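You operate a simulated robot arm through the tools that you are given. There is no shell and no other tool. Be economical: measure what you need, move in short steps, check, and stop when the job is done.

The job below is to be done with a simulated robot arm. You get a single attempt, and the scene is never put back.

TASK
Flush the push cock into the black cup, then fill the blue jar to about its line.
Fine: flush till oil follows the water; spill nothing; leave the jar under the cock.

It is judged by the outcome, as a careful person would: the job done as asked, and still so three seconds after it is handed in. It fails if anything else is knocked over, pushed out of place, dropped, spilled or broken.

THE ROBOT
A 7-joint arm with a two-finger parallel gripper, fixed in place. Base frame: the origin is at the foot of the arm, x ahead of it, y to its left, z up; the work surface is at about z = 0.714. Lengths are in m, angles in degrees, forces in N, time in s.
With the tool pointing down near the work surface it reaches from about 0.16 to 0.66 m from the base axis. Its first joint turns from -66.0 to 66.0 degrees. Payload 2.4 kg.
Tool frame: the origin (TCP) lies between the finger pads and is the grasp point; the fingertips stand 0.03 m ahead of it; z points along the fingers, y is the line along which they close. Largest opening 0.094 m; finger width 0.028, thickness 0.01; the body of the gripper, 0.05 by 0.096 m, starts 0.055 m behind the TCP.
Orientation is told as [roll, pitch, yaw] about the base's x, y, z axes, in that order, counted from this pose: with the fingers straight down and closing along the base's y, the tool's x points along the base's -x, its y along +y and its z along -z.

THE INTERFACE
- The arm moves only by the tool step_arm. Its argument "rows" is a list of rows, each an object of numbers (a shift or turn left out is 0, a gripper value left out holds the last): "dx", "dy", "dz": the shift along the base's x, y, z in m; "rx", "ry", "rz": the turn, a rotation vector about the base's x, y, z in degrees. In form: [{"dx": .., "dy": .., "dz": .., "rx": .., "ry": .., "rz": ..}, ...]. A call has 1 to 20 rows; each row is the pose to reach, as a shift and turn from the pose commanded when the call began. "jaw" is the finger opening in m, from 0 to 0.094, set as the call begins (left out, the last holds). Each row takes 0.2 s and may step no farther than 0.05 m and 8.6 degrees from the row before; otherwise, or with a gripper value out of range, the whole call is refused. Where a pose cannot be reached the arm comes as near as it can. A force on the tool above 40 N (or 10 N above the force at the start of the call, whichever is more), or a blocked arm, ends the call early, and 0.2 s more pass. The fingers move at their own pace (about 0.153 m/s each) and stop on an object; they squeeze with about 31 N. The grip force told is the motor's: it shows also when the fingers shut on nothing. Time passes only in rows, and 0.2 s behind the last, so rows that repeat a pose let the fingers close. It gives the time, the measured TCP pose, the force on the tool (base axes), the opening and the grip force at its end, in the units of the frame above (readings bear some noise).
- Cameras (640 x 400 px; columns grow to the right, rows downward): "scene" is fixed at [0.0289, 0.4636, 1.4548]; the picture's right is [-0.83, -0.55, 0.00], its down [-0.26, 0.39, -0.88] and it looks along [0.49, -0.73, -0.47] (base axes); focal length 304 px, centre (320, 200). "wrist" rides on the gripper at [0.076, 0.014, -0.103] in the tool frame; the picture's right is [-0.18, 0.98, 0.00], its down [-0.75, -0.14, -0.64] and it looks along [-0.63, -0.12, 0.77] (tool axes); focal length 243 px, centre (320, 200). There is no depth. A picture from a camera that has moved, and an enlarged one, comes with that camera's place and axes in the base frame and with its lens.
- get_image(camera): a new picture of that camera. The clock stands still meanwhile.
- zoom(camera, box): a new picture of the part [left, top, right, bottom] of that camera's present view, enlarged. The clock stands still meanwhile.
- finish_job(): hands the job in; it is judged then, once.

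Go step by step. Nothing tells you positions but the pictures and the camera data: compare them with the known pose of the tool, close in by small moves and look again before you grip or let go. The budget is 120 turns and 76 pictures, counting those below and the enlarged ones. Unless the task says otherwise, let go and move clear before handing in, and close with one line.

The tools are called after ">>>" as a command line: name --argument value ..., lists and objects as JSON in quotes. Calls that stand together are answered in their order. step_arm: Moves the arm, as the interface text tells. Its arguments: {"type":"object","properties":{"rows":{"type":"array","items":{"type":"object","properties":{"dx":{"type":"number"},"dy":{"type":"number"},"dz":{"type":"number"},"rx":{"type":"number"},"ry":{"type":"number"},"rz":{"type":"number"}}}},"jaw":{"type":"number"}},"required":["rows"]} The other tools are called the same way: get_image (camera) takes a picture; zoom (camera, box) takes an enlarged picture of a part of a camera's view; finish_job () hands the job in.

At the start:

```text
clock: 0.0
tcp_pos: [0.3322, 0.0069, 1.2491]
orientation: [-0.1, -0.1, -0.1]
contact_force: [-0.4, 0.3, 0.2]
gripper_width: 0.0939
grip_force: 0.0
```

scene: 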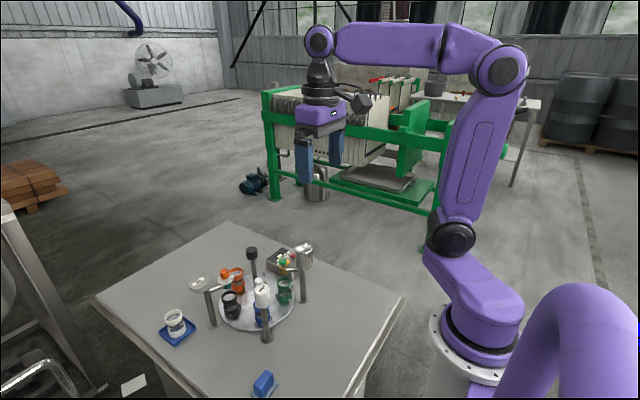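
wrist: 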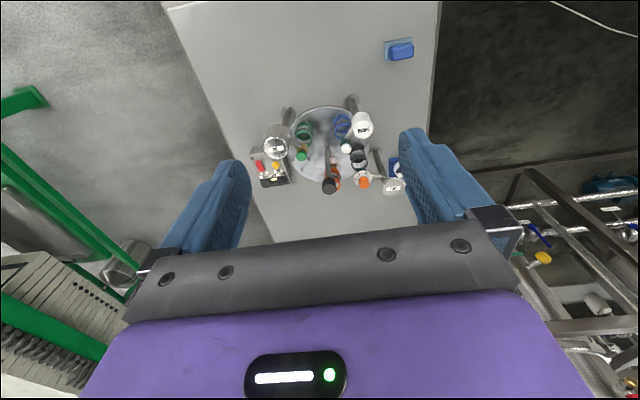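

I see a table with a round tray/turntable carrying jars under several cocks on posts. I'll zoom in to identify things.

>>> zoom --camera "scene" --box '[150, 230, 330, 350]'

>>> zoom --camera "wrist" --box '[240, 80, 430, 200]'

```text
3.33 times, centred on (240, 290) of scene
camera zoom: at [0.0289, 0.4636, 1.4548], right [-0.83, -0.55, 0.0], down [-0.26, 0.39, -0.88], along [0.49, -0.73, -0.47], focal length 1014 px, centre (587, -100)
```

zoom: 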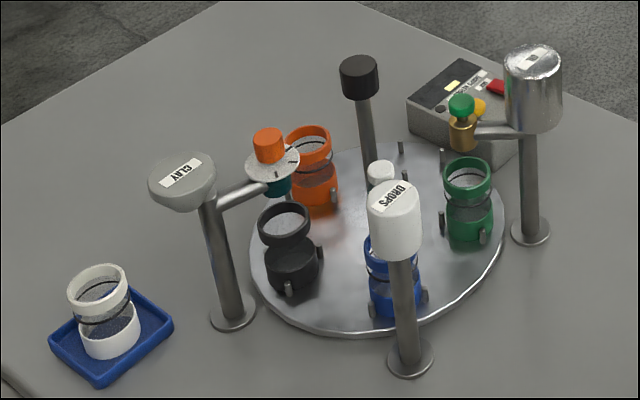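

```text
3.33 times, centred on (335, 140) of wrist
camera zoom: at [0.2567, 0.0231, 1.3513], right [0.18, 0.98, 0.0], down [0.75, -0.14, 0.64], along [0.63, -0.12, -0.77], focal length 809 px, centre (270, 400)
```

zoom: 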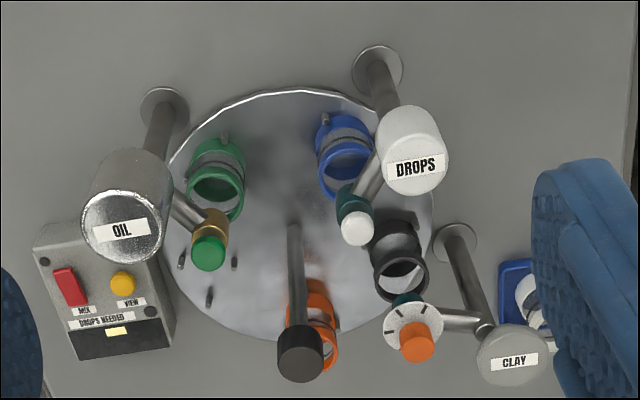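

I see a turntable centred near (0.58,-0.02) with a knob on its spindle, four cups on it, and the OIL push cock with a green button near (0.524,-0.07,0.86). I'll go closer for a better look.

>>> step_arm --rows '[{"dx": 0.03, "dz": -0.035}, {"dx": 0.06, "dz": -0.07}, {"dx": 0.08, "dz": -0.11}, {"dx": 0.09, "dz": -0.15}, {"dx": 0.09, "dz": -0.15}]'

>>> get_image --camera "wrist"

>>> zoom --camera "scene" --box '[215, 235, 315, 345]'

```text
clock: 1.2
tcp_pos: [0.4208, 0.0073, 1.0983]
orientation: [-0.1, 0.0, 0.0]
contact_force: [0.4, 0.0, -0.1]
gripper_width: 0.0943
grip_force: 0.0
```

```text
71 pictures are left
camera wrist: at [0.3455, 0.0222, 1.1997], right [0.18, 0.98, 0.0], down [0.75, -0.14, 0.64], along [0.63, -0.12, -0.77], focal length 243 px, centre (320, 200)
```

wrist: 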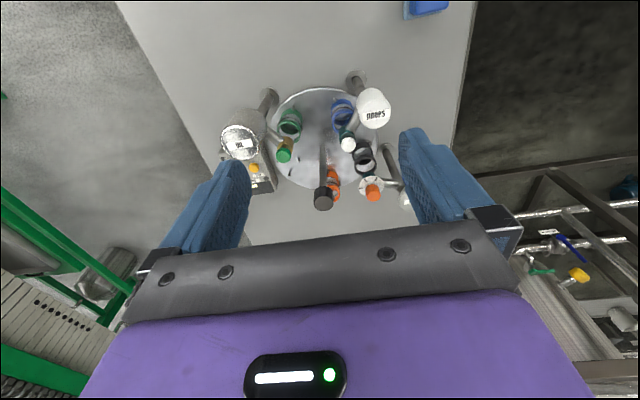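

```text
3.64 times, centred on (265, 290) of scene
camera zoom: at [0.0289, 0.4636, 1.4548], right [-0.83, -0.55, 0.0], down [-0.26, 0.39, -0.88], along [0.49, -0.73, -0.47], focal length 1106 px, centre (520, -127)
```

zoom: 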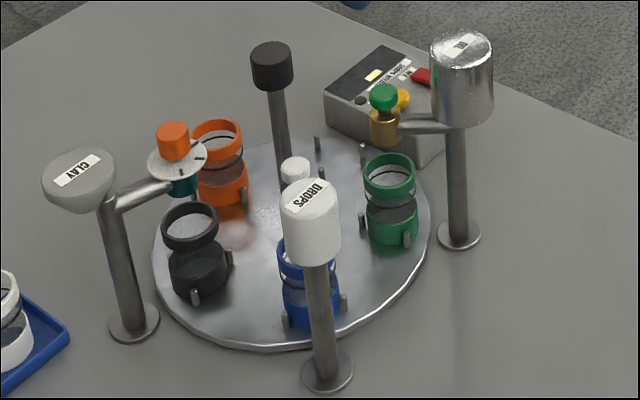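

The picture is closer; I'll enlarge it.

>>> zoom --camera "wrist" --box '[215, 65, 415, 215]'

```text
2.67 times, centred on (315, 140) of wrist
camera zoom: at [0.3455, 0.0222, 1.1997], right [0.18, 0.98, 0.0], down [0.75, -0.14, 0.64], along [0.63, -0.12, -0.77], focal length 647 px, centre (333, 360)
```

zoom: 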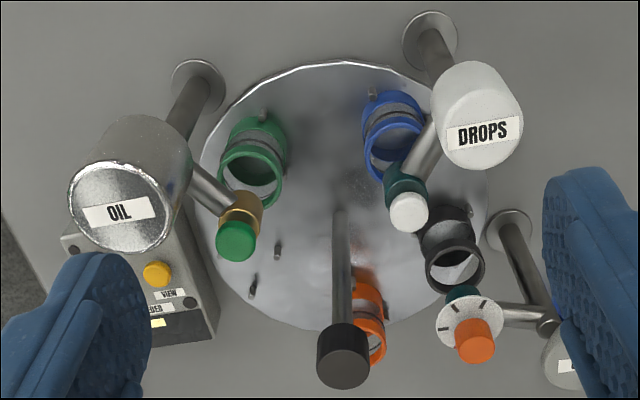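

The stations are 72° apart: green is under OIL, blue is one step and black two steps away (counter-clockwise seen from above). I'll come above the spindle knob with yaw -72 so I can twist +144.

>>> step_arm --rows '[{"dx": 0.02, "rz": -8}, {"dx": 0.04, "rz": -16}, {"dx": 0.06, "dy": -0.005, "rz": -24}, {"dx": 0.08, "dy": -0.01, "rz": -32}, {"dx": 0.1, "dy": -0.015, "rz": -40}, {"dx": 0.12, "dy": -0.02, "rz": -48}, {"dx": 0.14, "dy": -0.022, "rz": -56, "dz": -0.02}, {"dx": 0.161, "dy": -0.022, "rz": -64, "dz": -0.05}, {"dx": 0.161, "dy": -0.022, "rz": -72, "dz": -0.09}, {"dx": 0.161, "dy": -0.022, "rz": -72, "dz": -0.09}]'

>>> get_image --camera "wrist"

>>> zoom --camera "scene" --box '[190, 190, 340, 300]'

```text
clock: 3.4
tcp_pos: [0.5846, -0.0151, 1.0101]
orientation: [-0.1, 0.0, -72.1]
contact_force: [0.0, 0.1, -0.1]
gripper_width: 0.094
grip_force: 0.1
```

```text
68 pictures are left
camera wrist: at [0.5757, 0.0636, 1.1106], right [0.99, 0.13, 0.0], down [0.1, -0.76, 0.64], along [0.08, -0.64, -0.77], focal length 243 px, centre (320, 200)
```

wrist: 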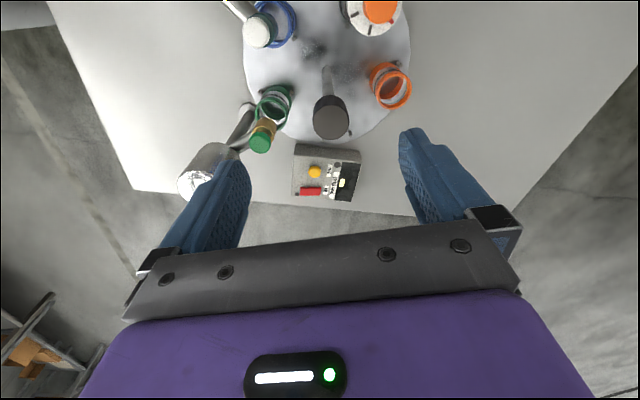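

```text
3.64 times, centred on (265, 245) of scene
camera zoom: at [0.0289, 0.4636, 1.4548], right [-0.83, -0.55, 0.0], down [-0.26, 0.39, -0.88], along [0.49, -0.73, -0.47], focal length 1106 px, centre (520, 36)
```

zoom: 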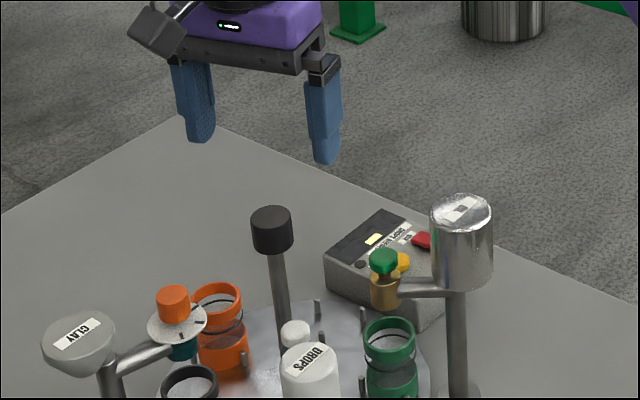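

The knob is near (0.592,-0.019), its top about 0.90. I'll shift and descend partly, then look again.

>>> step_arm --rows '[{"dx": 0.008, "dy": -0.004, "dz": -0.02}, {"dx": 0.008, "dy": -0.004, "dz": -0.045}, {"dx": 0.008, "dy": -0.004, "dz": -0.045}]'

>>> get_image --camera "wrist"

>>> zoom --camera "scene" --box '[190, 190, 340, 300]'

```text
clock: 4.2
tcp_pos: [0.5924, -0.0169, 0.9654]
orientation: [0.1, 0.0, -72.0]
contact_force: [0.1, 0.5, 0.4]
gripper_width: 0.0936
grip_force: 0.1
```

```text
66 pictures are left
camera wrist: at [0.5834, 0.0608, 1.0653], right [0.99, 0.13, 0.0], down [0.1, -0.76, 0.64], along [0.08, -0.64, -0.77], focal length 243 px, centre (320, 200)
```

wrist: 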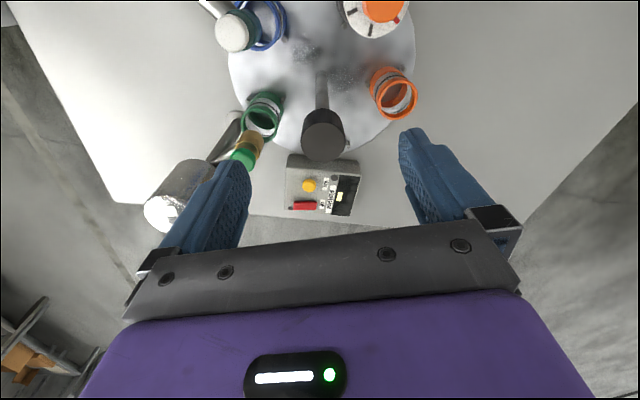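

```text
3.64 times, centred on (265, 245) of scene
camera zoom: at [0.0289, 0.4636, 1.4548], right [-0.83, -0.55, 0.0], down [-0.26, 0.39, -0.88], along [0.49, -0.73, -0.47], focal length 1106 px, centre (520, 36)
```

zoom: 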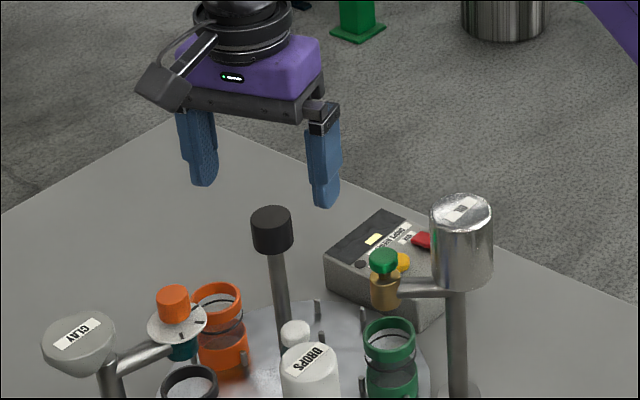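

Knob at about (0.595,-0.021), top about 0.906. I'll narrow the jaw to 0.06, lower around it, then look before closing.

>>> step_arm --jaw 0.06 --rows '[{"dx": 0.002, "dy": -0.004, "dz": 0}, {"dx": 0.002, "dy": -0.004, "dz": 0}, {"dx": 0.002, "dy": -0.004, "dz": -0.025}, {"dx": 0.002, "dy": -0.004, "dz": -0.05}, {"dx": 0.002, "dy": -0.004, "dz": -0.072}, {"dx": 0.002, "dy": -0.004, "dz": -0.072}]'

>>> zoom --camera "scene" --box '[190, 210, 340, 320]'

>>> get_image --camera "wrist"

```text
clock: 5.6
tcp_pos: [0.5933, -0.0215, 0.8926]
orientation: [-0.1, 0.1, -72.0]
contact_force: [0.1, -0.4, 0.2]
gripper_width: 0.0602
grip_force: 0.0
```

```text
3.64 times, centred on (265, 265) of scene
camera zoom: at [0.0289, 0.4636, 1.4548], right [-0.83, -0.55, 0.0], down [-0.26, 0.39, -0.88], along [0.49, -0.73, -0.47], focal length 1106 px, centre (520, -36)
```

zoom: 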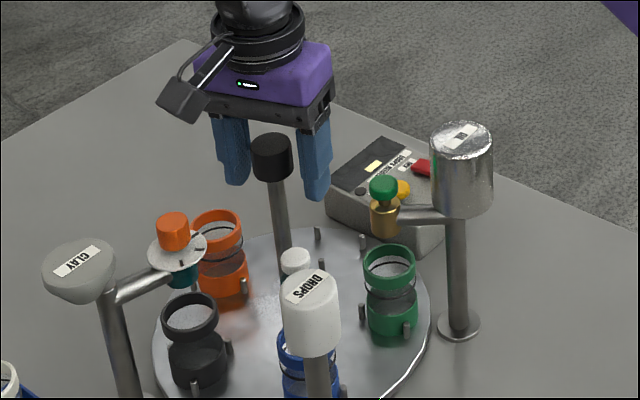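

```text
63 pictures are left
camera wrist: at [0.5844, 0.0561, 0.9931], right [0.99, 0.13, 0.0], down [0.1, -0.76, 0.64], along [0.08, -0.64, -0.77], focal length 243 px, centre (320, 200)
```

wrist: 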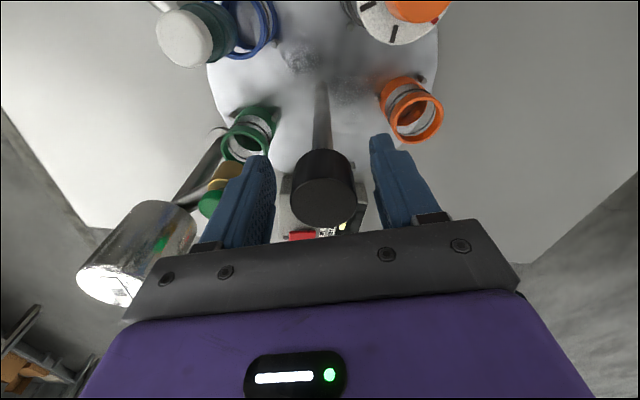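

The knob is centred between the fingers. Closing on it and testing with a small twist.

>>> step_arm --jaw 0.0 --rows '[{"dx": 0.001, "dy": 0.002}, {"dx": 0.001, "dy": 0.002}, {"dx": 0.001, "dy": 0.002}]'

>>> step_arm --rows '[{"rz": 3}, {"rz": 6}, {"rz": 9}, {"rz": 12}, {"rz": 12}]'

>>> zoom --camera "scene" --box '[190, 230, 340, 340]'

```text
clock: 6.4
tcp_pos: [0.5956, -0.0212, 0.8927]
orientation: [0.0, 0.0, -72.2]
contact_force: [6.7, -4.1, -3.0]
gripper_width: 0.0319
grip_force: 45.4
```

```text
clock: 7.6
tcp_pos: [0.5939, -0.0207, 0.8925]
orientation: [0.1, -0.1, -60.1]
contact_force: [22.1, -14.4, -16.6]
gripper_width: 0.0318
grip_force: 44.6
```

```text
3.64 times, centred on (265, 285) of scene
camera zoom: at [0.0299, 0.4632, 1.4549], right [-0.83, -0.55, 0.0], down [-0.26, 0.39, -0.88], along [0.49, -0.73, -0.47], focal length 1106 px, centre (520, -109)
```

zoom: 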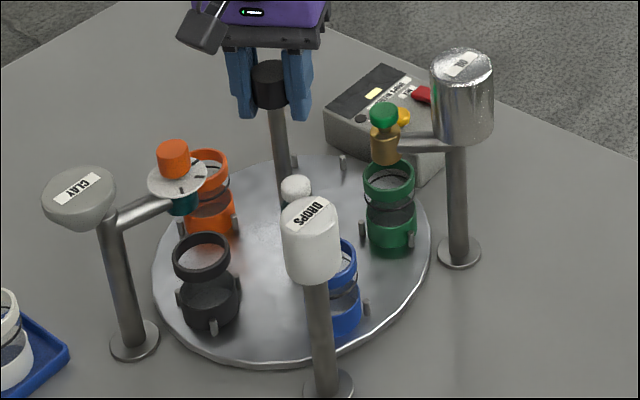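

The turntable turns with the knob, in the wanted direction. There's some side load, so I'll shift the TCP slightly to relieve it.

>>> step_arm --rows '[{"dx": 0.002, "dy": -0.001, "dz": -0.001}, {"dx": 0.002, "dy": -0.001, "dz": -0.001}]'

```text
clock: 8.2
tcp_pos: [0.5951, -0.0208, 0.892]
orientation: [0.0, 0.1, -59.9]
contact_force: [-0.4, -8.6, -2.6]
gripper_width: 0.0319
grip_force: 44.5
```

That helped. Continuing the twist with small corrections.

>>> step_arm --rows '[{"dy": -0.001}, {"dy": -0.001, "rz": 4}, {"dy": -0.001, "rz": 8}, {"dy": -0.001, "rz": 12}, {"dy": -0.001, "rz": 16}, {"dy": -0.001, "rz": 20}, {"dy": -0.001, "rz": 20}]'

```text
clock: 9.8
tcp_pos: [0.5958, -0.0214, 0.8919]
orientation: [0.1, -0.1, -39.8]
contact_force: [1.2, 7.9, 7.2]
gripper_width: 0.0317
grip_force: 44.8
```

Forces are low; continuing.

>>> step_arm --rows '[{"dy": 0.001, "rz": 4}, {"dy": 0.001, "rz": 8}, {"dy": 0.001, "rz": 12}, {"dy": 0.001, "rz": 16}, {"dy": 0.001, "rz": 20}, {"dy": 0.001, "rz": 24}, {"dy": 0.001, "rz": 28}, {"dy": 0.001, "rz": 32}, {"dy": 0.001, "rz": 36}, {"dy": 0.001, "rz": 36}]'

>>> zoom --camera "scene" --box '[190, 230, 340, 340]'

```text
clock: 12.0
tcp_pos: [0.5954, -0.0197, 0.8921]
orientation: [0.0, 0.1, -3.9]
contact_force: [-7.1, 17.8, 13.5]
gripper_width: 0.0318
grip_force: 45.0
```

```text
3.64 times, centred on (265, 285) of scene
camera zoom: at [0.0284, 0.4641, 1.4547], right [-0.83, -0.55, 0.0], down [-0.26, 0.39, -0.88], along [0.49, -0.73, -0.47], focal length 1106 px, centre (520, -109)
```

zoom: 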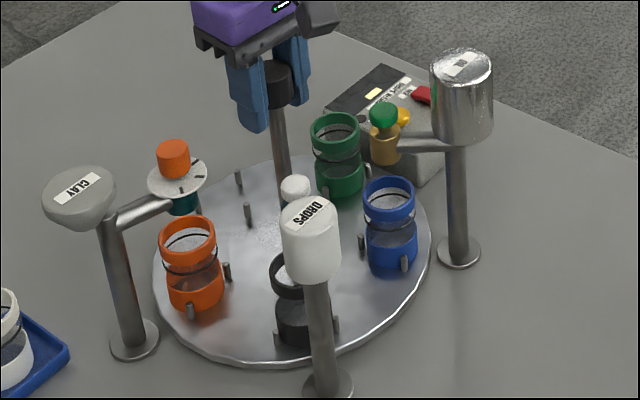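

Blue is now almost beneath OIL. One more 72° (plus the remaining 4°) will bring black there.

>>> step_arm --rows '[{"dx": -0.001, "dy": 0.0015, "dz": 0.001}, {"dx": -0.001, "dy": 0.0015, "dz": 0.001, "rz": 4}, {"dx": -0.001, "dy": 0.0015, "dz": 0.001, "rz": 8}, {"dx": -0.001, "dy": 0.0015, "dz": 0.001, "rz": 12}, {"dx": -0.001, "dy": 0.0015, "dz": 0.001, "rz": 16}, {"dx": -0.001, "dy": 0.0015, "dz": 0.001, "rz": 20}, {"dx": -0.001, "dy": 0.0015, "dz": 0.001, "rz": 24}, {"dx": -0.001, "dy": 0.0015, "dz": 0.001, "rz": 28}, {"dx": -0.001, "dy": 0.0015, "dz": 0.001, "rz": 32}, {"dx": -0.001, "dy": 0.0015, "dz": 0.001, "rz": 36}, {"dx": -0.001, "dy": 0.0015, "dz": 0.001, "rz": 36}]'

```text
clock: 14.4
tcp_pos: [0.5955, -0.0188, 0.8923]
orientation: [-0.2, -0.1, 32.0]
contact_force: [14.6, 7.4, -21.1]
gripper_width: 0.0316
grip_force: 45.0
```

>>> step_arm --rows '[{"dx": 0.001, "dy": 0.001, "dz": -0.001}, {"dx": 0.001, "dy": 0.001, "dz": -0.001, "rz": 4}, {"dx": 0.001, "dy": 0.001, "dz": -0.001, "rz": 8}, {"dx": 0.001, "dy": 0.001, "dz": -0.001, "rz": 12}, {"dx": 0.001, "dy": 0.001, "dz": -0.001, "rz": 16}, {"dx": 0.001, "dy": 0.001, "dz": -0.001, "rz": 20}, {"dx": 0.001, "dy": 0.001, "dz": -0.001, "rz": 20}]'

>>> zoom --camera "scene" --box '[190, 230, 340, 340]'

```text
clock: 16.0
tcp_pos: [0.5958, -0.019, 0.8918]
orientation: [0.1, 0.0, 52.0]
contact_force: [-9.5, 1.9, 4.5]
gripper_width: 0.0318
grip_force: 45.0
```

```text
3.64 times, centred on (265, 285) of scene
camera zoom: at [0.0286, 0.4637, 1.4548], right [-0.83, -0.55, 0.0], down [-0.26, 0.39, -0.88], along [0.49, -0.73, -0.47], focal length 1106 px, centre (520, -109)
```

zoom: 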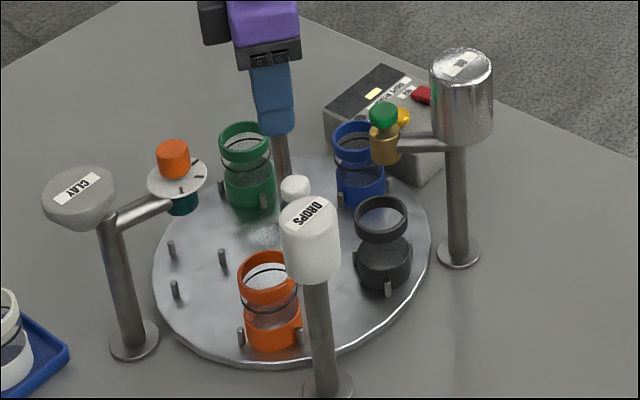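

>>> step_arm --rows '[{"dx": -0.001, "rz": 4}, {"dx": -0.001, "rz": 8}, {"dx": -0.001, "rz": 12}, {"dx": -0.001, "rz": 16}, {"dx": -0.001, "rz": 20}, {"dx": -0.001, "rz": 20}]'

>>> zoom --camera "scene" --box '[190, 230, 340, 340]'

>>> get_image --camera "wrist"

```text
clock: 17.4
tcp_pos: [0.5942, -0.0189, 0.8928]
orientation: [-0.1, 0.0, 72.0]
contact_force: [-10.8, -2.3, 18.7]
gripper_width: 0.0319
grip_force: 44.3
```

```text
3.64 times, centred on (265, 285) of scene
camera zoom: at [0.0283, 0.4635, 1.4549], right [-0.83, -0.55, 0.0], down [-0.26, 0.39, -0.88], along [0.49, -0.73, -0.47], focal length 1106 px, centre (520, -109)
```

zoom: 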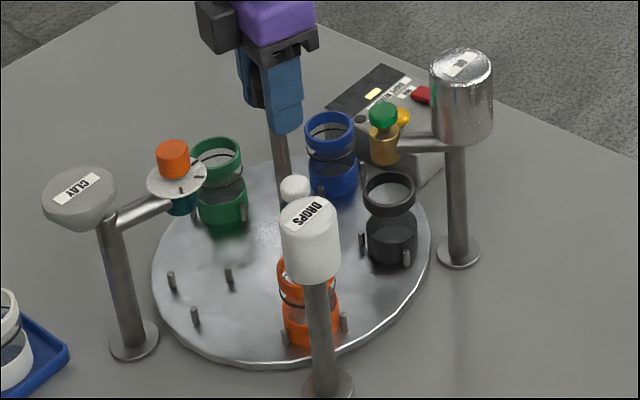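

```text
58 pictures are left
camera wrist: at [0.5588, -0.0859, 0.9934], right [-0.88, 0.48, 0.0], down [0.37, 0.67, 0.64], along [0.31, 0.56, -0.77], focal length 243 px, centre (320, 200)
```

wrist: 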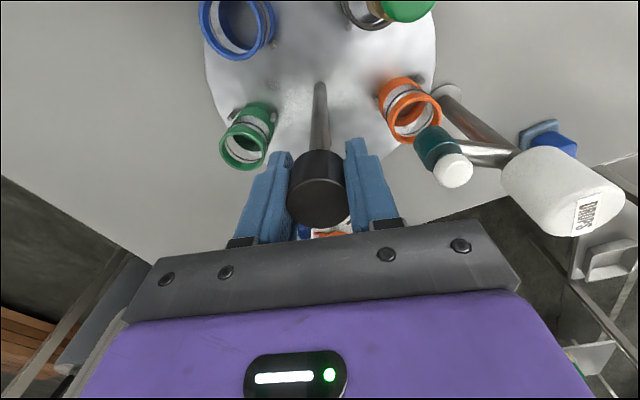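

Black is now under the OIL cock. I release, rise, and go above the green button with fingers closed at yaw 18.

>>> step_arm --jaw 0.06 --rows '[{"dz": 0}, {"dz": 0}, {"dz": 0.04}, {"dz": 0.08}, {"dz": 0.1}, {"dz": 0.1}]'

>>> step_arm --jaw 0.0 --rows '[{"dx": -0.01, "dy": -0.008, "rz": -8}, {"dx": -0.02, "dy": -0.016, "rz": -16}, {"dx": -0.03, "dy": -0.024, "rz": -24}, {"dx": -0.04, "dy": -0.032, "rz": -32}, {"dx": -0.05, "dy": -0.04, "rz": -40}, {"dx": -0.06, "dy": -0.047, "rz": -47}, {"dx": -0.07, "dy": -0.051, "rz": -54}, {"dx": -0.07, "dy": -0.051, "rz": -54}]'

>>> get_image --camera "wrist"

>>> zoom --camera "scene" --box '[190, 230, 340, 340]'

```text
clock: 18.8
tcp_pos: [0.595, -0.0193, 0.9918]
orientation: [0.0, 0.1, 71.9]
contact_force: [-0.1, 0.4, 0.6]
gripper_width: 0.0601
grip_force: 0.0
```

```text
clock: 20.6
tcp_pos: [0.5256, -0.0706, 0.9913]
orientation: [0.1, 0.0, 17.9]
contact_force: [-0.4, -1.3, -0.1]
gripper_width: 0.0
grip_force: 30.6
```

```text
57 pictures are left
camera wrist: at [0.4493, -0.0787, 1.0934], right [-0.13, 0.99, 0.0], down [0.76, 0.1, 0.64], along [0.64, 0.08, -0.77], focal length 243 px, centre (320, 200)
```

wrist: 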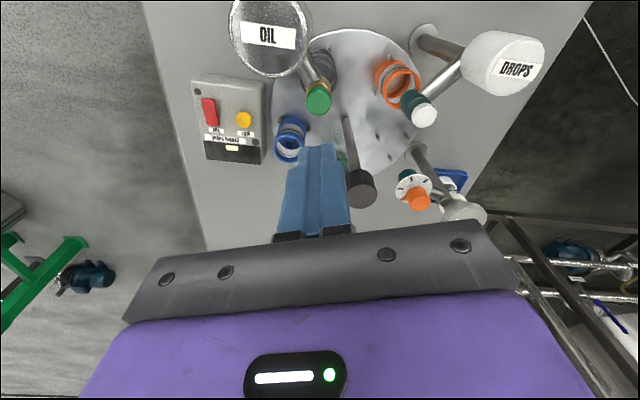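

```text
3.64 times, centred on (265, 285) of scene
camera zoom: at [0.0289, 0.4636, 1.4548], right [-0.83, -0.55, 0.0], down [-0.26, 0.39, -0.88], along [0.49, -0.73, -0.47], focal length 1106 px, centre (520, -109)
```

zoom: 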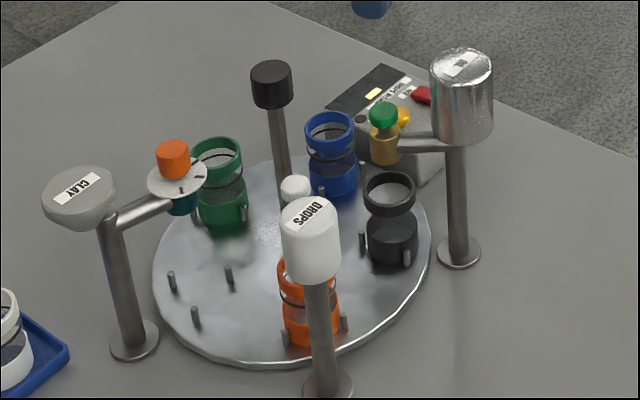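

The button top is at (0.5245,-0.071,≈0.863), directly beneath the tool. Lowering to just above it.

>>> step_arm --rows '[{"dx": -0.001, "dz": -0.04}, {"dx": -0.001, "dz": -0.075}, {"dx": -0.001, "dz": -0.09}, {"dx": -0.001, "dz": -0.09}]'

>>> zoom --camera "scene" --box '[240, 230, 320, 310]'

>>> get_image --camera "wrist"

```text
clock: 21.6
tcp_pos: [0.523, -0.0685, 0.9013]
orientation: [0.0, -0.1, 18.0]
contact_force: [0.0, -0.1, 0.5]
gripper_width: 0.0001
grip_force: 30.3
```

```text
5.00 times, centred on (280, 270) of scene
camera zoom: at [0.0289, 0.4636, 1.4548], right [-0.83, -0.55, 0.0], down [-0.26, 0.39, -0.88], along [0.49, -0.73, -0.47], focal length 1522 px, centre (520, -150)
```

zoom: 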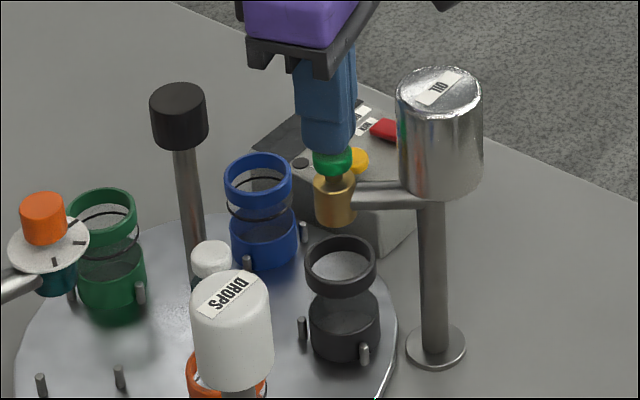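

```text
54 pictures are left
camera wrist: at [0.4469, -0.0783, 1.0031], right [-0.13, 0.99, 0.0], down [0.76, 0.1, 0.64], along [0.64, 0.08, -0.77], focal length 243 px, centre (320, 200)
```

wrist: 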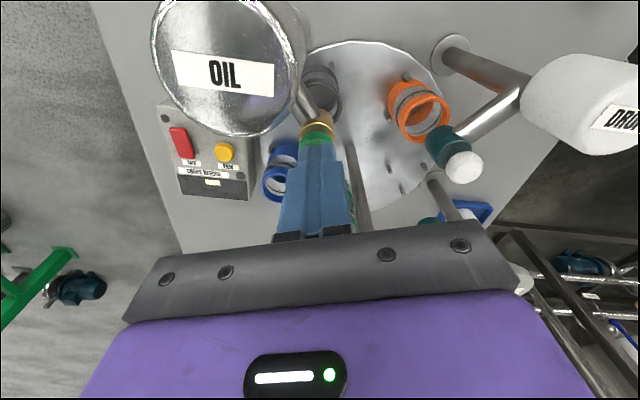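

The tips sit just above the button. Pressing by millimetres now, watching the stream.

>>> step_arm --rows '[{"dz": -0.004}, {"dz": -0.008}]'

>>> zoom --camera "scene" --box '[260, 250, 310, 290]'

```text
clock: 22.2
tcp_pos: [0.524, -0.0688, 0.8931]
orientation: [-0.1, 0.0, 18.0]
contact_force: [-2.0, -0.8, 1.6]
gripper_width: 0.0001
grip_force: 30.9
```

```text
10.00 times, centred on (285, 270) of scene
camera zoom: at [0.0288, 0.4636, 1.4548], right [-0.83, -0.55, 0.0], down [-0.26, 0.39, -0.88], along [0.49, -0.73, -0.47], focal length 3043 px, centre (670, -500)
```

zoom: 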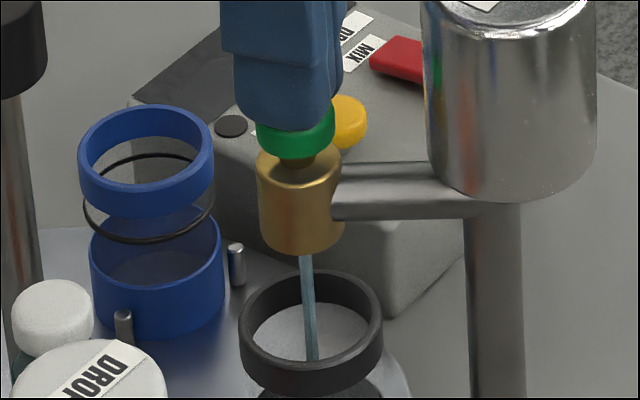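

Water is running into the black cup. Holding and watching.

>>> step_arm --rows '[{"dz": 0}, {"dz": 0}]'

>>> zoom --camera "scene" --box '[255, 255, 305, 295]'

```text
clock: 22.8
tcp_pos: [0.5224, -0.0692, 0.8946]
orientation: [-0.1, 0.0, 18.1]
contact_force: [0.6, 0.1, 2.1]
gripper_width: 0.0
grip_force: 31.1
```

```text
10.00 times, centred on (280, 275) of scene
camera zoom: at [0.0289, 0.4636, 1.4548], right [-0.83, -0.55, 0.0], down [-0.26, 0.39, -0.88], along [0.49, -0.73, -0.47], focal length 3043 px, centre (720, -550)
```

zoom: 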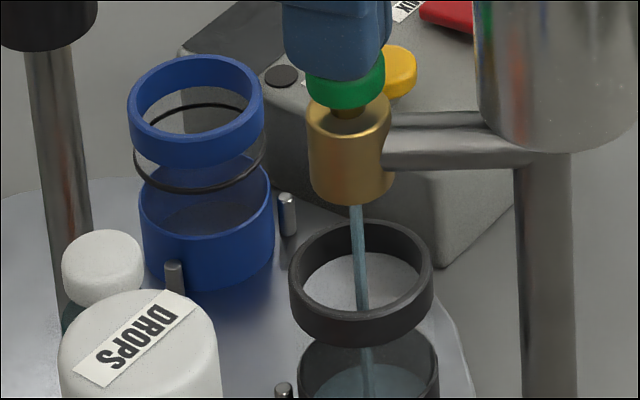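

>>> step_arm --rows '[{"dz": 0}]'

>>> zoom --camera "scene" --box '[255, 265, 305, 305]'

```text
clock: 23.2
tcp_pos: [0.5232, -0.0696, 0.893]
orientation: [0.1, 0.0, 18.0]
contact_force: [1.2, -1.4, 1.8]
gripper_width: 0.0
grip_force: 30.7
```

```text
10.00 times, centred on (280, 285) of scene
camera zoom: at [0.0289, 0.4636, 1.4548], right [-0.83, -0.55, 0.0], down [-0.26, 0.39, -0.88], along [0.49, -0.73, -0.47], focal length 3043 px, centre (720, -650)
```

zoom: 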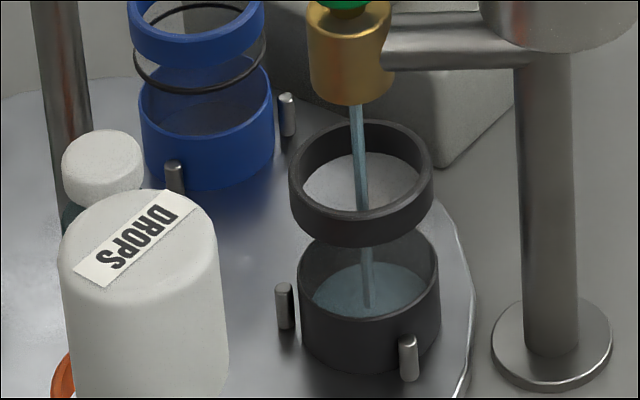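

Still water, with ample room in the cup.

>>> step_arm --rows '[{"dz": 0}, {"dz": 0}]'

>>> zoom --camera "scene" --box '[255, 265, 305, 305]'

```text
clock: 23.8
tcp_pos: [0.5242, -0.0688, 0.894]
orientation: [0.0, 0.0, 18.0]
contact_force: [0.6, 0.1, 2.6]
gripper_width: 0.0
grip_force: 31.1
```

```text
10.00 times, centred on (280, 285) of scene
camera zoom: at [0.0289, 0.4636, 1.4548], right [-0.83, -0.55, 0.0], down [-0.26, 0.39, -0.88], along [0.49, -0.73, -0.47], focal length 3043 px, centre (720, -650)
```

zoom: 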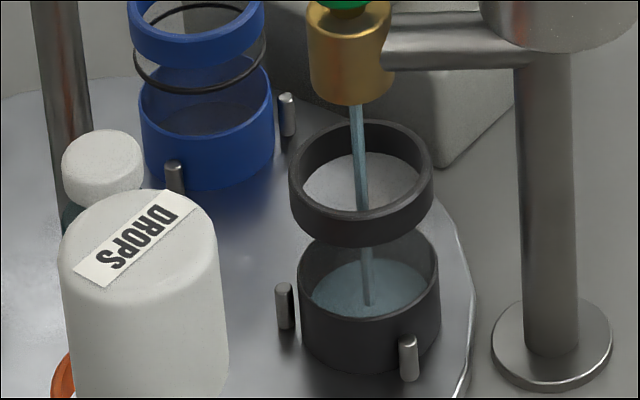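

>>> step_arm --rows '[{"dz": 0}, {"dz": 0}, {"dz": 0}, {"dz": 0}]'

>>> zoom --camera "scene" --box '[255, 265, 305, 305]'

```text
clock: 24.8
tcp_pos: [0.5226, -0.0689, 0.8936]
orientation: [0.0, -0.1, 18.1]
contact_force: [0.3, 0.7, 1.9]
gripper_width: 0.0
grip_force: 31.3
```

```text
10.00 times, centred on (280, 285) of scene
camera zoom: at [0.0289, 0.4636, 1.4548], right [-0.83, -0.55, 0.0], down [-0.26, 0.39, -0.88], along [0.49, -0.73, -0.47], focal length 3043 px, centre (720, -650)
```

zoom: 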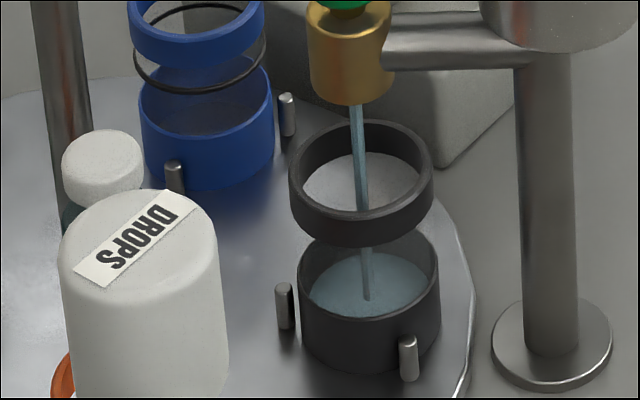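

Still water, level rising slowly.

>>> step_arm --rows '[{"dz": 0}, {"dz": 0}, {"dz": 0}, {"dz": 0}, {"dz": 0}, {"dz": 0}, {"dz": 0}]'

>>> zoom --camera "scene" --box '[255, 265, 305, 305]'

```text
clock: 26.4
tcp_pos: [0.5231, -0.0697, 0.8941]
orientation: [-0.1, 0.0, 18.0]
contact_force: [0.1, 0.6, 1.1]
gripper_width: 0.0
grip_force: 31.0
```

```text
10.00 times, centred on (280, 285) of scene
camera zoom: at [0.0289, 0.4636, 1.4548], right [-0.83, -0.55, 0.0], down [-0.26, 0.39, -0.88], along [0.49, -0.73, -0.47], focal length 3043 px, centre (720, -650)
```

zoom: 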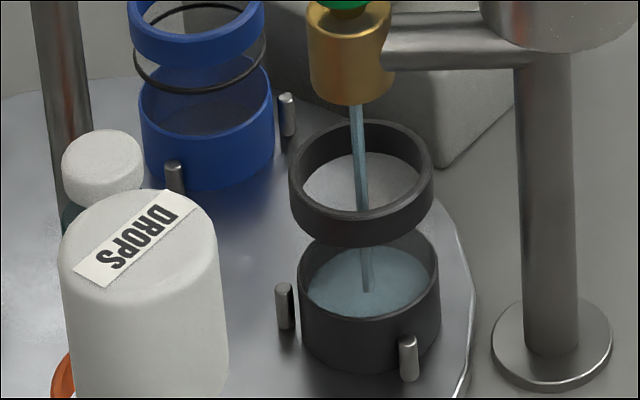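

>>> step_arm --rows '[{"dz": 0}, {"dz": 0}, {"dz": 0}, {"dz": 0}, {"dz": 0}, {"dz": 0}, {"dz": 0}, {"dz": 0}]'

>>> zoom --camera "scene" --box '[255, 265, 305, 305]'

```text
clock: 28.2
tcp_pos: [0.5237, -0.0696, 0.8921]
orientation: [0.0, 0.1, 18.1]
contact_force: [-0.3, 0.5, 1.0]
gripper_width: 0.0
grip_force: 30.5
```

```text
10.00 times, centred on (280, 285) of scene
camera zoom: at [0.0289, 0.4636, 1.4548], right [-0.83, -0.55, 0.0], down [-0.26, 0.39, -0.88], along [0.49, -0.73, -0.47], focal length 3043 px, centre (720, -650)
```

zoom: 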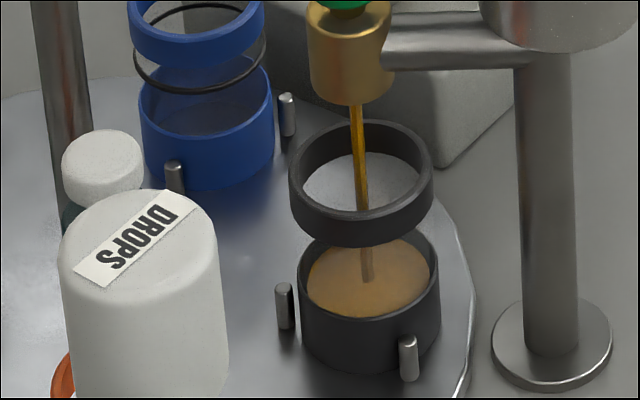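

Oil now follows the water. Releasing the button and rising.

>>> step_arm --rows '[{"dz": 0.03}, {"dz": 0.07}, {"dz": 0.1}, {"dz": 0.1}]'

>>> zoom --camera "scene" --box '[240, 230, 320, 310]'

```text
clock: 29.2
tcp_pos: [0.525, -0.0692, 0.9944]
orientation: [0.1, 0.0, 18.0]
contact_force: [-0.2, -0.8, -0.2]
gripper_width: 0.0003
grip_force: 31.7
```

```text
5.00 times, centred on (280, 270) of scene
camera zoom: at [0.0289, 0.4636, 1.4548], right [-0.83, -0.55, 0.0], down [-0.26, 0.39, -0.88], along [0.49, -0.73, -0.47], focal length 1522 px, centre (520, -150)
```

zoom: 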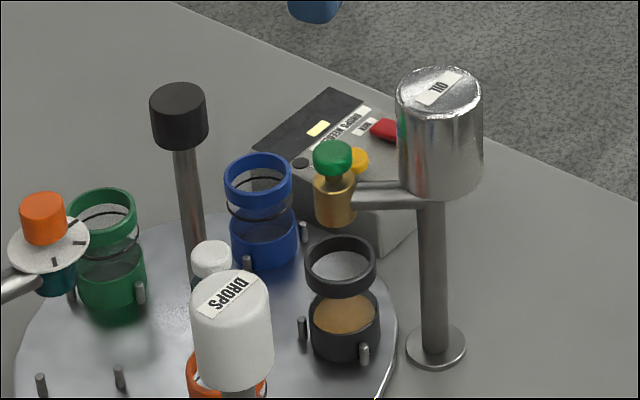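

The flow stopped. Back to the knob at yaw 36 to turn -72.

>>> step_arm --jaw 0.06 --rows '[{"dx": 0.03, "dy": 0.02, "rz": 6}, {"dx": 0.06, "dy": 0.04, "rz": 12}, {"dx": 0.071, "dy": 0.051, "rz": 18}, {"dx": 0.071, "dy": 0.051, "rz": 18}]'

>>> step_arm --rows '[{"dz": -0.04}, {"dz": -0.08}, {"dz": -0.102}, {"dz": -0.102}]'

>>> step_arm --jaw 0.0 --rows '[{"dz": 0}, {"dz": 0}, {"dz": 0}]'

```text
clock: 30.2
tcp_pos: [0.5947, -0.018, 0.9932]
orientation: [0.0, 0.0, 36.1]
contact_force: [0.5, 0.7, 0.8]
gripper_width: 0.06
grip_force: 0.0
```

```text
clock: 31.2
tcp_pos: [0.5947, -0.0186, 0.8911]
orientation: [0.0, 0.0, 36.0]
contact_force: [0.3, 1.2, -0.5]
gripper_width: 0.0598
grip_force: 0.2
```

```text
clock: 32.0
tcp_pos: [0.5956, -0.0205, 0.8919]
orientation: [-0.2, -0.1, 35.8]
contact_force: [9.0, -5.4, -8.0]
gripper_width: 0.0316
grip_force: 44.8
```

Gripped. Turning slowly by -36 first.

>>> step_arm --rows '[{"dx": 0.001, "dy": -0.001}, {"dx": 0.001, "dy": -0.001, "rz": -4}, {"dx": 0.001, "dy": -0.001, "rz": -8}, {"dx": 0.001, "dy": -0.001, "rz": -12}, {"dx": 0.001, "dy": -0.001, "rz": -16}, {"dx": 0.001, "dy": -0.001, "rz": -20}, {"dx": 0.001, "dy": -0.001, "rz": -24}, {"dx": 0.001, "dy": -0.001, "rz": -28}, {"dx": 0.001, "dy": -0.001, "rz": -32}, {"dx": 0.001, "dy": -0.001, "rz": -36}, {"dx": 0.001, "dy": -0.001, "rz": -36}]'

```text
clock: 34.4
tcp_pos: [0.5957, -0.0192, 0.8922]
orientation: [0.0, 0.2, -0.1]
contact_force: [-9.2, -4.3, 5.5]
gripper_width: 0.0317
grip_force: 44.9
```

>>> step_arm --rows '[{"dx": -0.001}, {"dx": -0.001, "rz": -4}, {"dx": -0.001, "rz": -8}, {"dx": -0.001, "rz": -12}, {"dx": -0.001, "rz": -16}, {"dx": -0.001, "rz": -20}, {"dx": -0.001, "rz": -24}, {"dx": -0.001, "rz": -28}, {"dx": -0.001, "rz": -32}, {"dx": -0.001, "rz": -34}, {"dx": -0.001, "rz": -36}, {"dx": -0.001, "rz": -36}]'

>>> zoom --camera "scene" --box '[240, 230, 320, 310]'

```text
clock: 37.0
tcp_pos: [0.596, -0.0202, 0.8927]
orientation: [0.1, 0.1, -36.2]
contact_force: [-2.7, -5.7, 1.7]
gripper_width: 0.0315
grip_force: 45.1
```

```text
5.00 times, centred on (280, 270) of scene
camera zoom: at [0.0288, 0.4634, 1.4549], right [-0.83, -0.55, 0.0], down [-0.26, 0.39, -0.88], along [0.49, -0.73, -0.47], focal length 1522 px, centre (520, -150)
```

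zoom: 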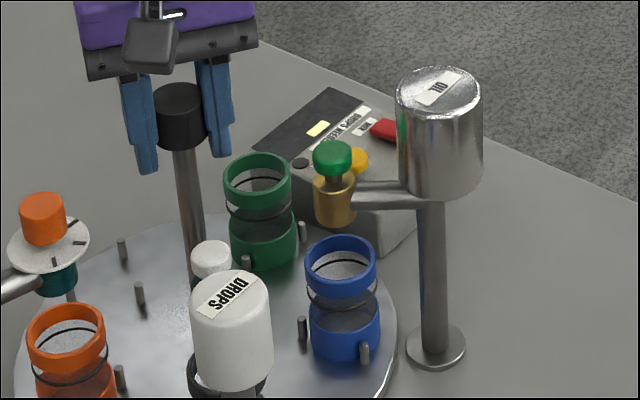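

Blue sits exactly where black was. Releasing and returning to the button.

>>> step_arm --jaw 0.06 --rows '[{"dz": 0}, {"dz": 0}, {"dz": 0.04}, {"dz": 0.08}, {"dz": 0.1}, {"dz": 0.1}]'

>>> step_arm --jaw 0.0 --rows '[{"dx": -0.01, "dy": -0.008, "rz": 8}, {"dx": -0.02, "dy": -0.016, "rz": 16}, {"dx": -0.03, "dy": -0.024, "rz": 24}, {"dx": -0.04, "dy": -0.032, "rz": 32}, {"dx": -0.05, "dy": -0.04, "rz": 40}, {"dx": -0.06, "dy": -0.046, "rz": 47}, {"dx": -0.071, "dy": -0.05, "rz": 54}, {"dx": -0.071, "dy": -0.05, "rz": 54}]'

>>> step_arm --rows '[{"dz": -0.04}, {"dz": -0.07}, {"dz": -0.089}, {"dz": -0.089}]'

>>> zoom --camera "scene" --box '[240, 230, 320, 310]'

```text
clock: 38.4
tcp_pos: [0.5958, -0.0204, 0.9914]
orientation: [0.0, 0.0, -36.0]
contact_force: [0.0, 0.0, 0.9]
gripper_width: 0.06
grip_force: 0.1
```

```text
clock: 40.2
tcp_pos: [0.5235, -0.0711, 0.9911]
orientation: [0.0, 0.0, 18.0]
contact_force: [-0.2, 0.2, 0.1]
gripper_width: 0.0001
grip_force: 31.4
```

```text
clock: 41.2
tcp_pos: [0.5221, -0.0685, 0.9013]
orientation: [0.0, 0.0, 18.1]
contact_force: [0.3, 0.1, -0.7]
gripper_width: 0.0001
grip_force: 31.3
```

```text
5.00 times, centred on (280, 270) of scene
camera zoom: at [0.0289, 0.4636, 1.4548], right [-0.83, -0.55, 0.0], down [-0.26, 0.39, -0.88], along [0.49, -0.73, -0.47], focal length 1522 px, centre (520, -150)
```

zoom: 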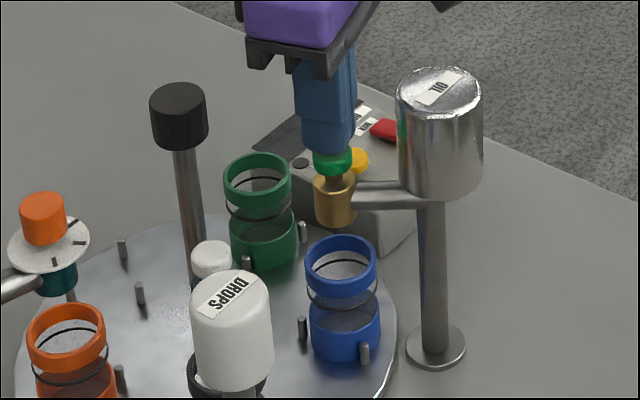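

Everything is lined up. Pressing to fill the blue jar, checking the stream first.

>>> step_arm --rows '[{"dz": -0.004}, {"dz": -0.008}, {"dz": -0.008}, {"dz": -0.008}]'

>>> zoom --camera "scene" --box '[255, 265, 305, 305]'

```text
clock: 42.2
tcp_pos: [0.5227, -0.0688, 0.8935]
orientation: [0.0, 0.1, 18.0]
contact_force: [-0.3, 0.7, 1.1]
gripper_width: 0.0
grip_force: 31.1
```

```text
10.00 times, centred on (280, 285) of scene
camera zoom: at [0.0289, 0.4636, 1.4548], right [-0.83, -0.55, 0.0], down [-0.26, 0.39, -0.88], along [0.49, -0.73, -0.47], focal length 3043 px, centre (720, -650)
```

zoom: 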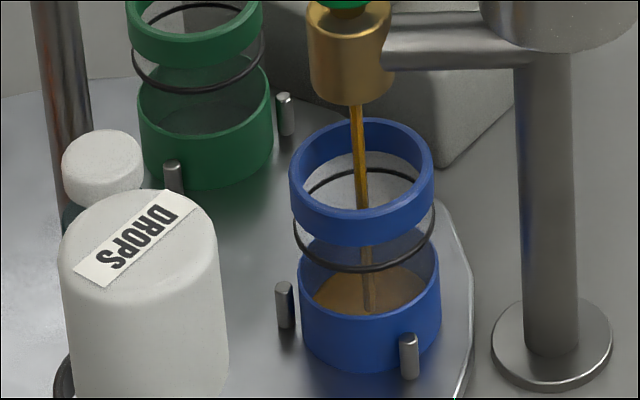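

Oil is filling the jar. The level needs to rise roughly 90 px at ~5.6 px/s, so hold about 8 s and check.

>>> step_arm --rows '[{"dz": 0}, {"dz": 0}, {"dz": 0}, {"dz": 0}, {"dz": 0}, {"dz": 0}, {"dz": 0}, {"dz": 0}, {"dz": 0}, {"dz": 0}, {"dz": 0}, {"dz": 0}, {"dz": 0}, {"dz": 0}, {"dz": 0}, {"dz": 0}, {"dz": 0}, {"dz": 0}, {"dz": 0}, {"dz": 0}]'

>>> zoom --camera "scene" --box '[255, 265, 305, 305]'

```text
clock: 46.4
tcp_pos: [0.5231, -0.0685, 0.8936]
orientation: [-0.1, 0.0, 18.0]
contact_force: [-0.1, 0.0, 1.0]
gripper_width: 0.0001
grip_force: 31.3
```

```text
10.00 times, centred on (280, 285) of scene
camera zoom: at [0.0289, 0.4636, 1.4548], right [-0.83, -0.55, 0.0], down [-0.26, 0.39, -0.88], along [0.49, -0.73, -0.47], focal length 3043 px, centre (720, -650)
```

zoom: 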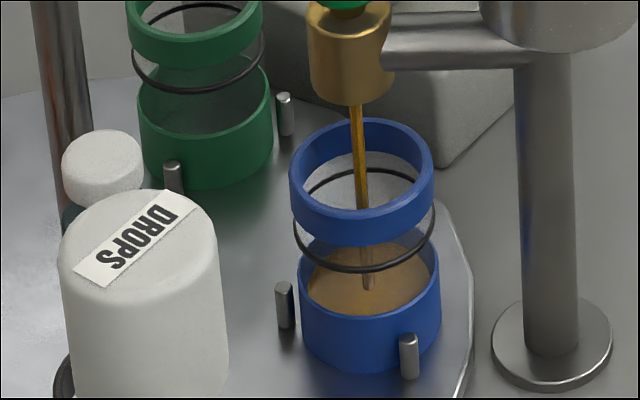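

>>> step_arm --rows '[{"dz": 0}, {"dz": 0}, {"dz": 0}, {"dz": 0}, {"dz": 0}, {"dz": 0}, {"dz": 0}, {"dz": 0}, {"dz": 0}, {"dz": 0}, {"dz": 0}, {"dz": 0}, {"dz": 0}, {"dz": 0}, {"dz": 0}, {"dz": 0}, {"dz": 0}, {"dz": 0}, {"dz": 0}, {"dz": 0}]'

>>> zoom --camera "scene" --box '[255, 265, 305, 305]'

```text
clock: 50.6
tcp_pos: [0.5237, -0.0701, 0.8933]
orientation: [0.0, 0.0, 18.1]
contact_force: [-0.2, 0.3, 2.7]
gripper_width: 0.0
grip_force: 31.1
```

```text
10.00 times, centred on (280, 285) of scene
camera zoom: at [0.0289, 0.4636, 1.4548], right [-0.83, -0.55, 0.0], down [-0.26, 0.39, -0.88], along [0.49, -0.73, -0.47], focal length 3043 px, centre (720, -650)
```

zoom: 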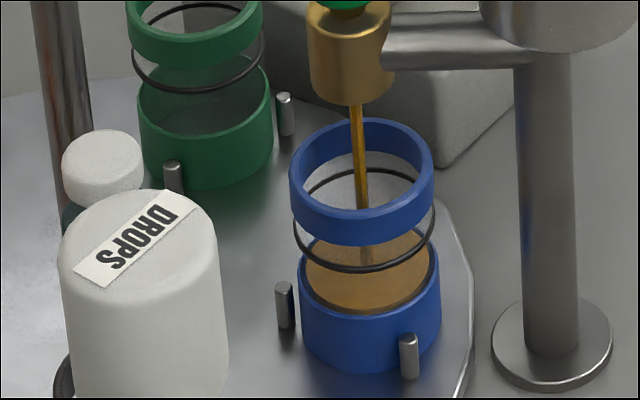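

>>> step_arm --rows '[{"dz": 0}, {"dz": 0}, {"dz": 0}, {"dz": 0}, {"dz": 0}, {"dz": 0}, {"dz": 0}, {"dz": 0}, {"dz": 0}, {"dz": 0}, {"dz": 0}, {"dz": 0}, {"dz": 0}, {"dz": 0}, {"dz": 0}, {"dz": 0}, {"dz": 0}, {"dz": 0}, {"dz": 0}, {"dz": 0}]'

>>> zoom --camera "scene" --box '[255, 265, 305, 305]'

```text
clock: 54.8
tcp_pos: [0.5221, -0.0692, 0.8932]
orientation: [0.0, 0.0, 18.0]
contact_force: [-0.4, 0.7, 1.1]
gripper_width: 0.0001
grip_force: 31.3
```

```text
10.00 times, centred on (280, 285) of scene
camera zoom: at [0.0289, 0.4636, 1.4548], right [-0.83, -0.55, 0.0], down [-0.26, 0.39, -0.88], along [0.49, -0.73, -0.47], focal length 3043 px, centre (720, -650)
```

zoom: 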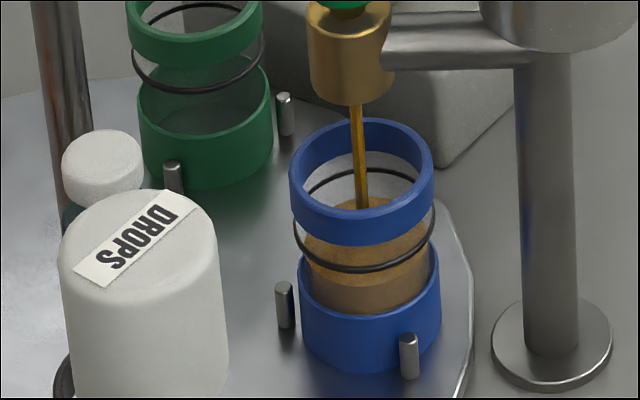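

>>> zoom --camera "scene" --box '[281, 278, 301, 294]'

```text
16.00 times, centred on (291, 286) of scene
camera zoom: at [0.0289, 0.4636, 1.4548], right [-0.83, -0.55, 0.0], down [-0.26, 0.39, -0.88], along [0.49, -0.73, -0.47], focal length 4869 px, centre (784, -1176)
```

zoom: 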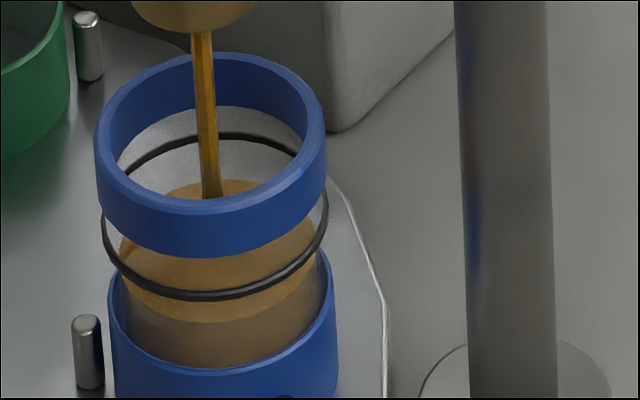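

Surface centre is ~36 px below the line's centre at ~8.8 px/s, i.e. about 4 s more. Hold 3 s, then check.

>>> step_arm --rows '[{"dz": 0}, {"dz": 0}, {"dz": 0}, {"dz": 0}, {"dz": 0}, {"dz": 0}, {"dz": 0}, {"dz": 0}, {"dz": 0}, {"dz": 0}, {"dz": 0}, {"dz": 0}, {"dz": 0}]'

>>> zoom --camera "scene" --box '[281, 278, 301, 294]'

```text
clock: 57.6
tcp_pos: [0.5227, -0.07, 0.893]
orientation: [0.0, 0.0, 18.0]
contact_force: [-0.2, -0.1, 1.0]
gripper_width: 0.0
grip_force: 30.7
```

```text
16.00 times, centred on (291, 286) of scene
camera zoom: at [0.0289, 0.4636, 1.4548], right [-0.83, -0.55, 0.0], down [-0.26, 0.39, -0.88], along [0.49, -0.73, -0.47], focal length 4869 px, centre (784, -1176)
```

zoom: 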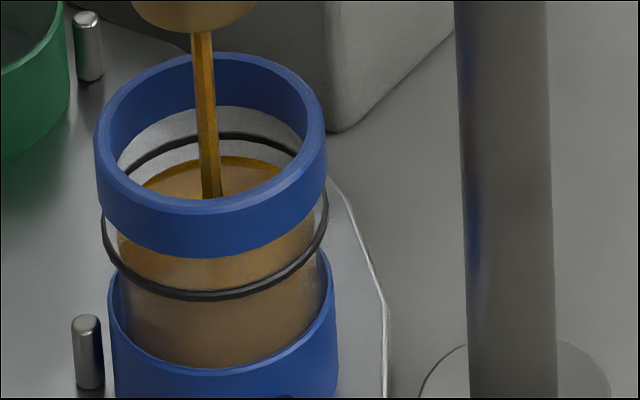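

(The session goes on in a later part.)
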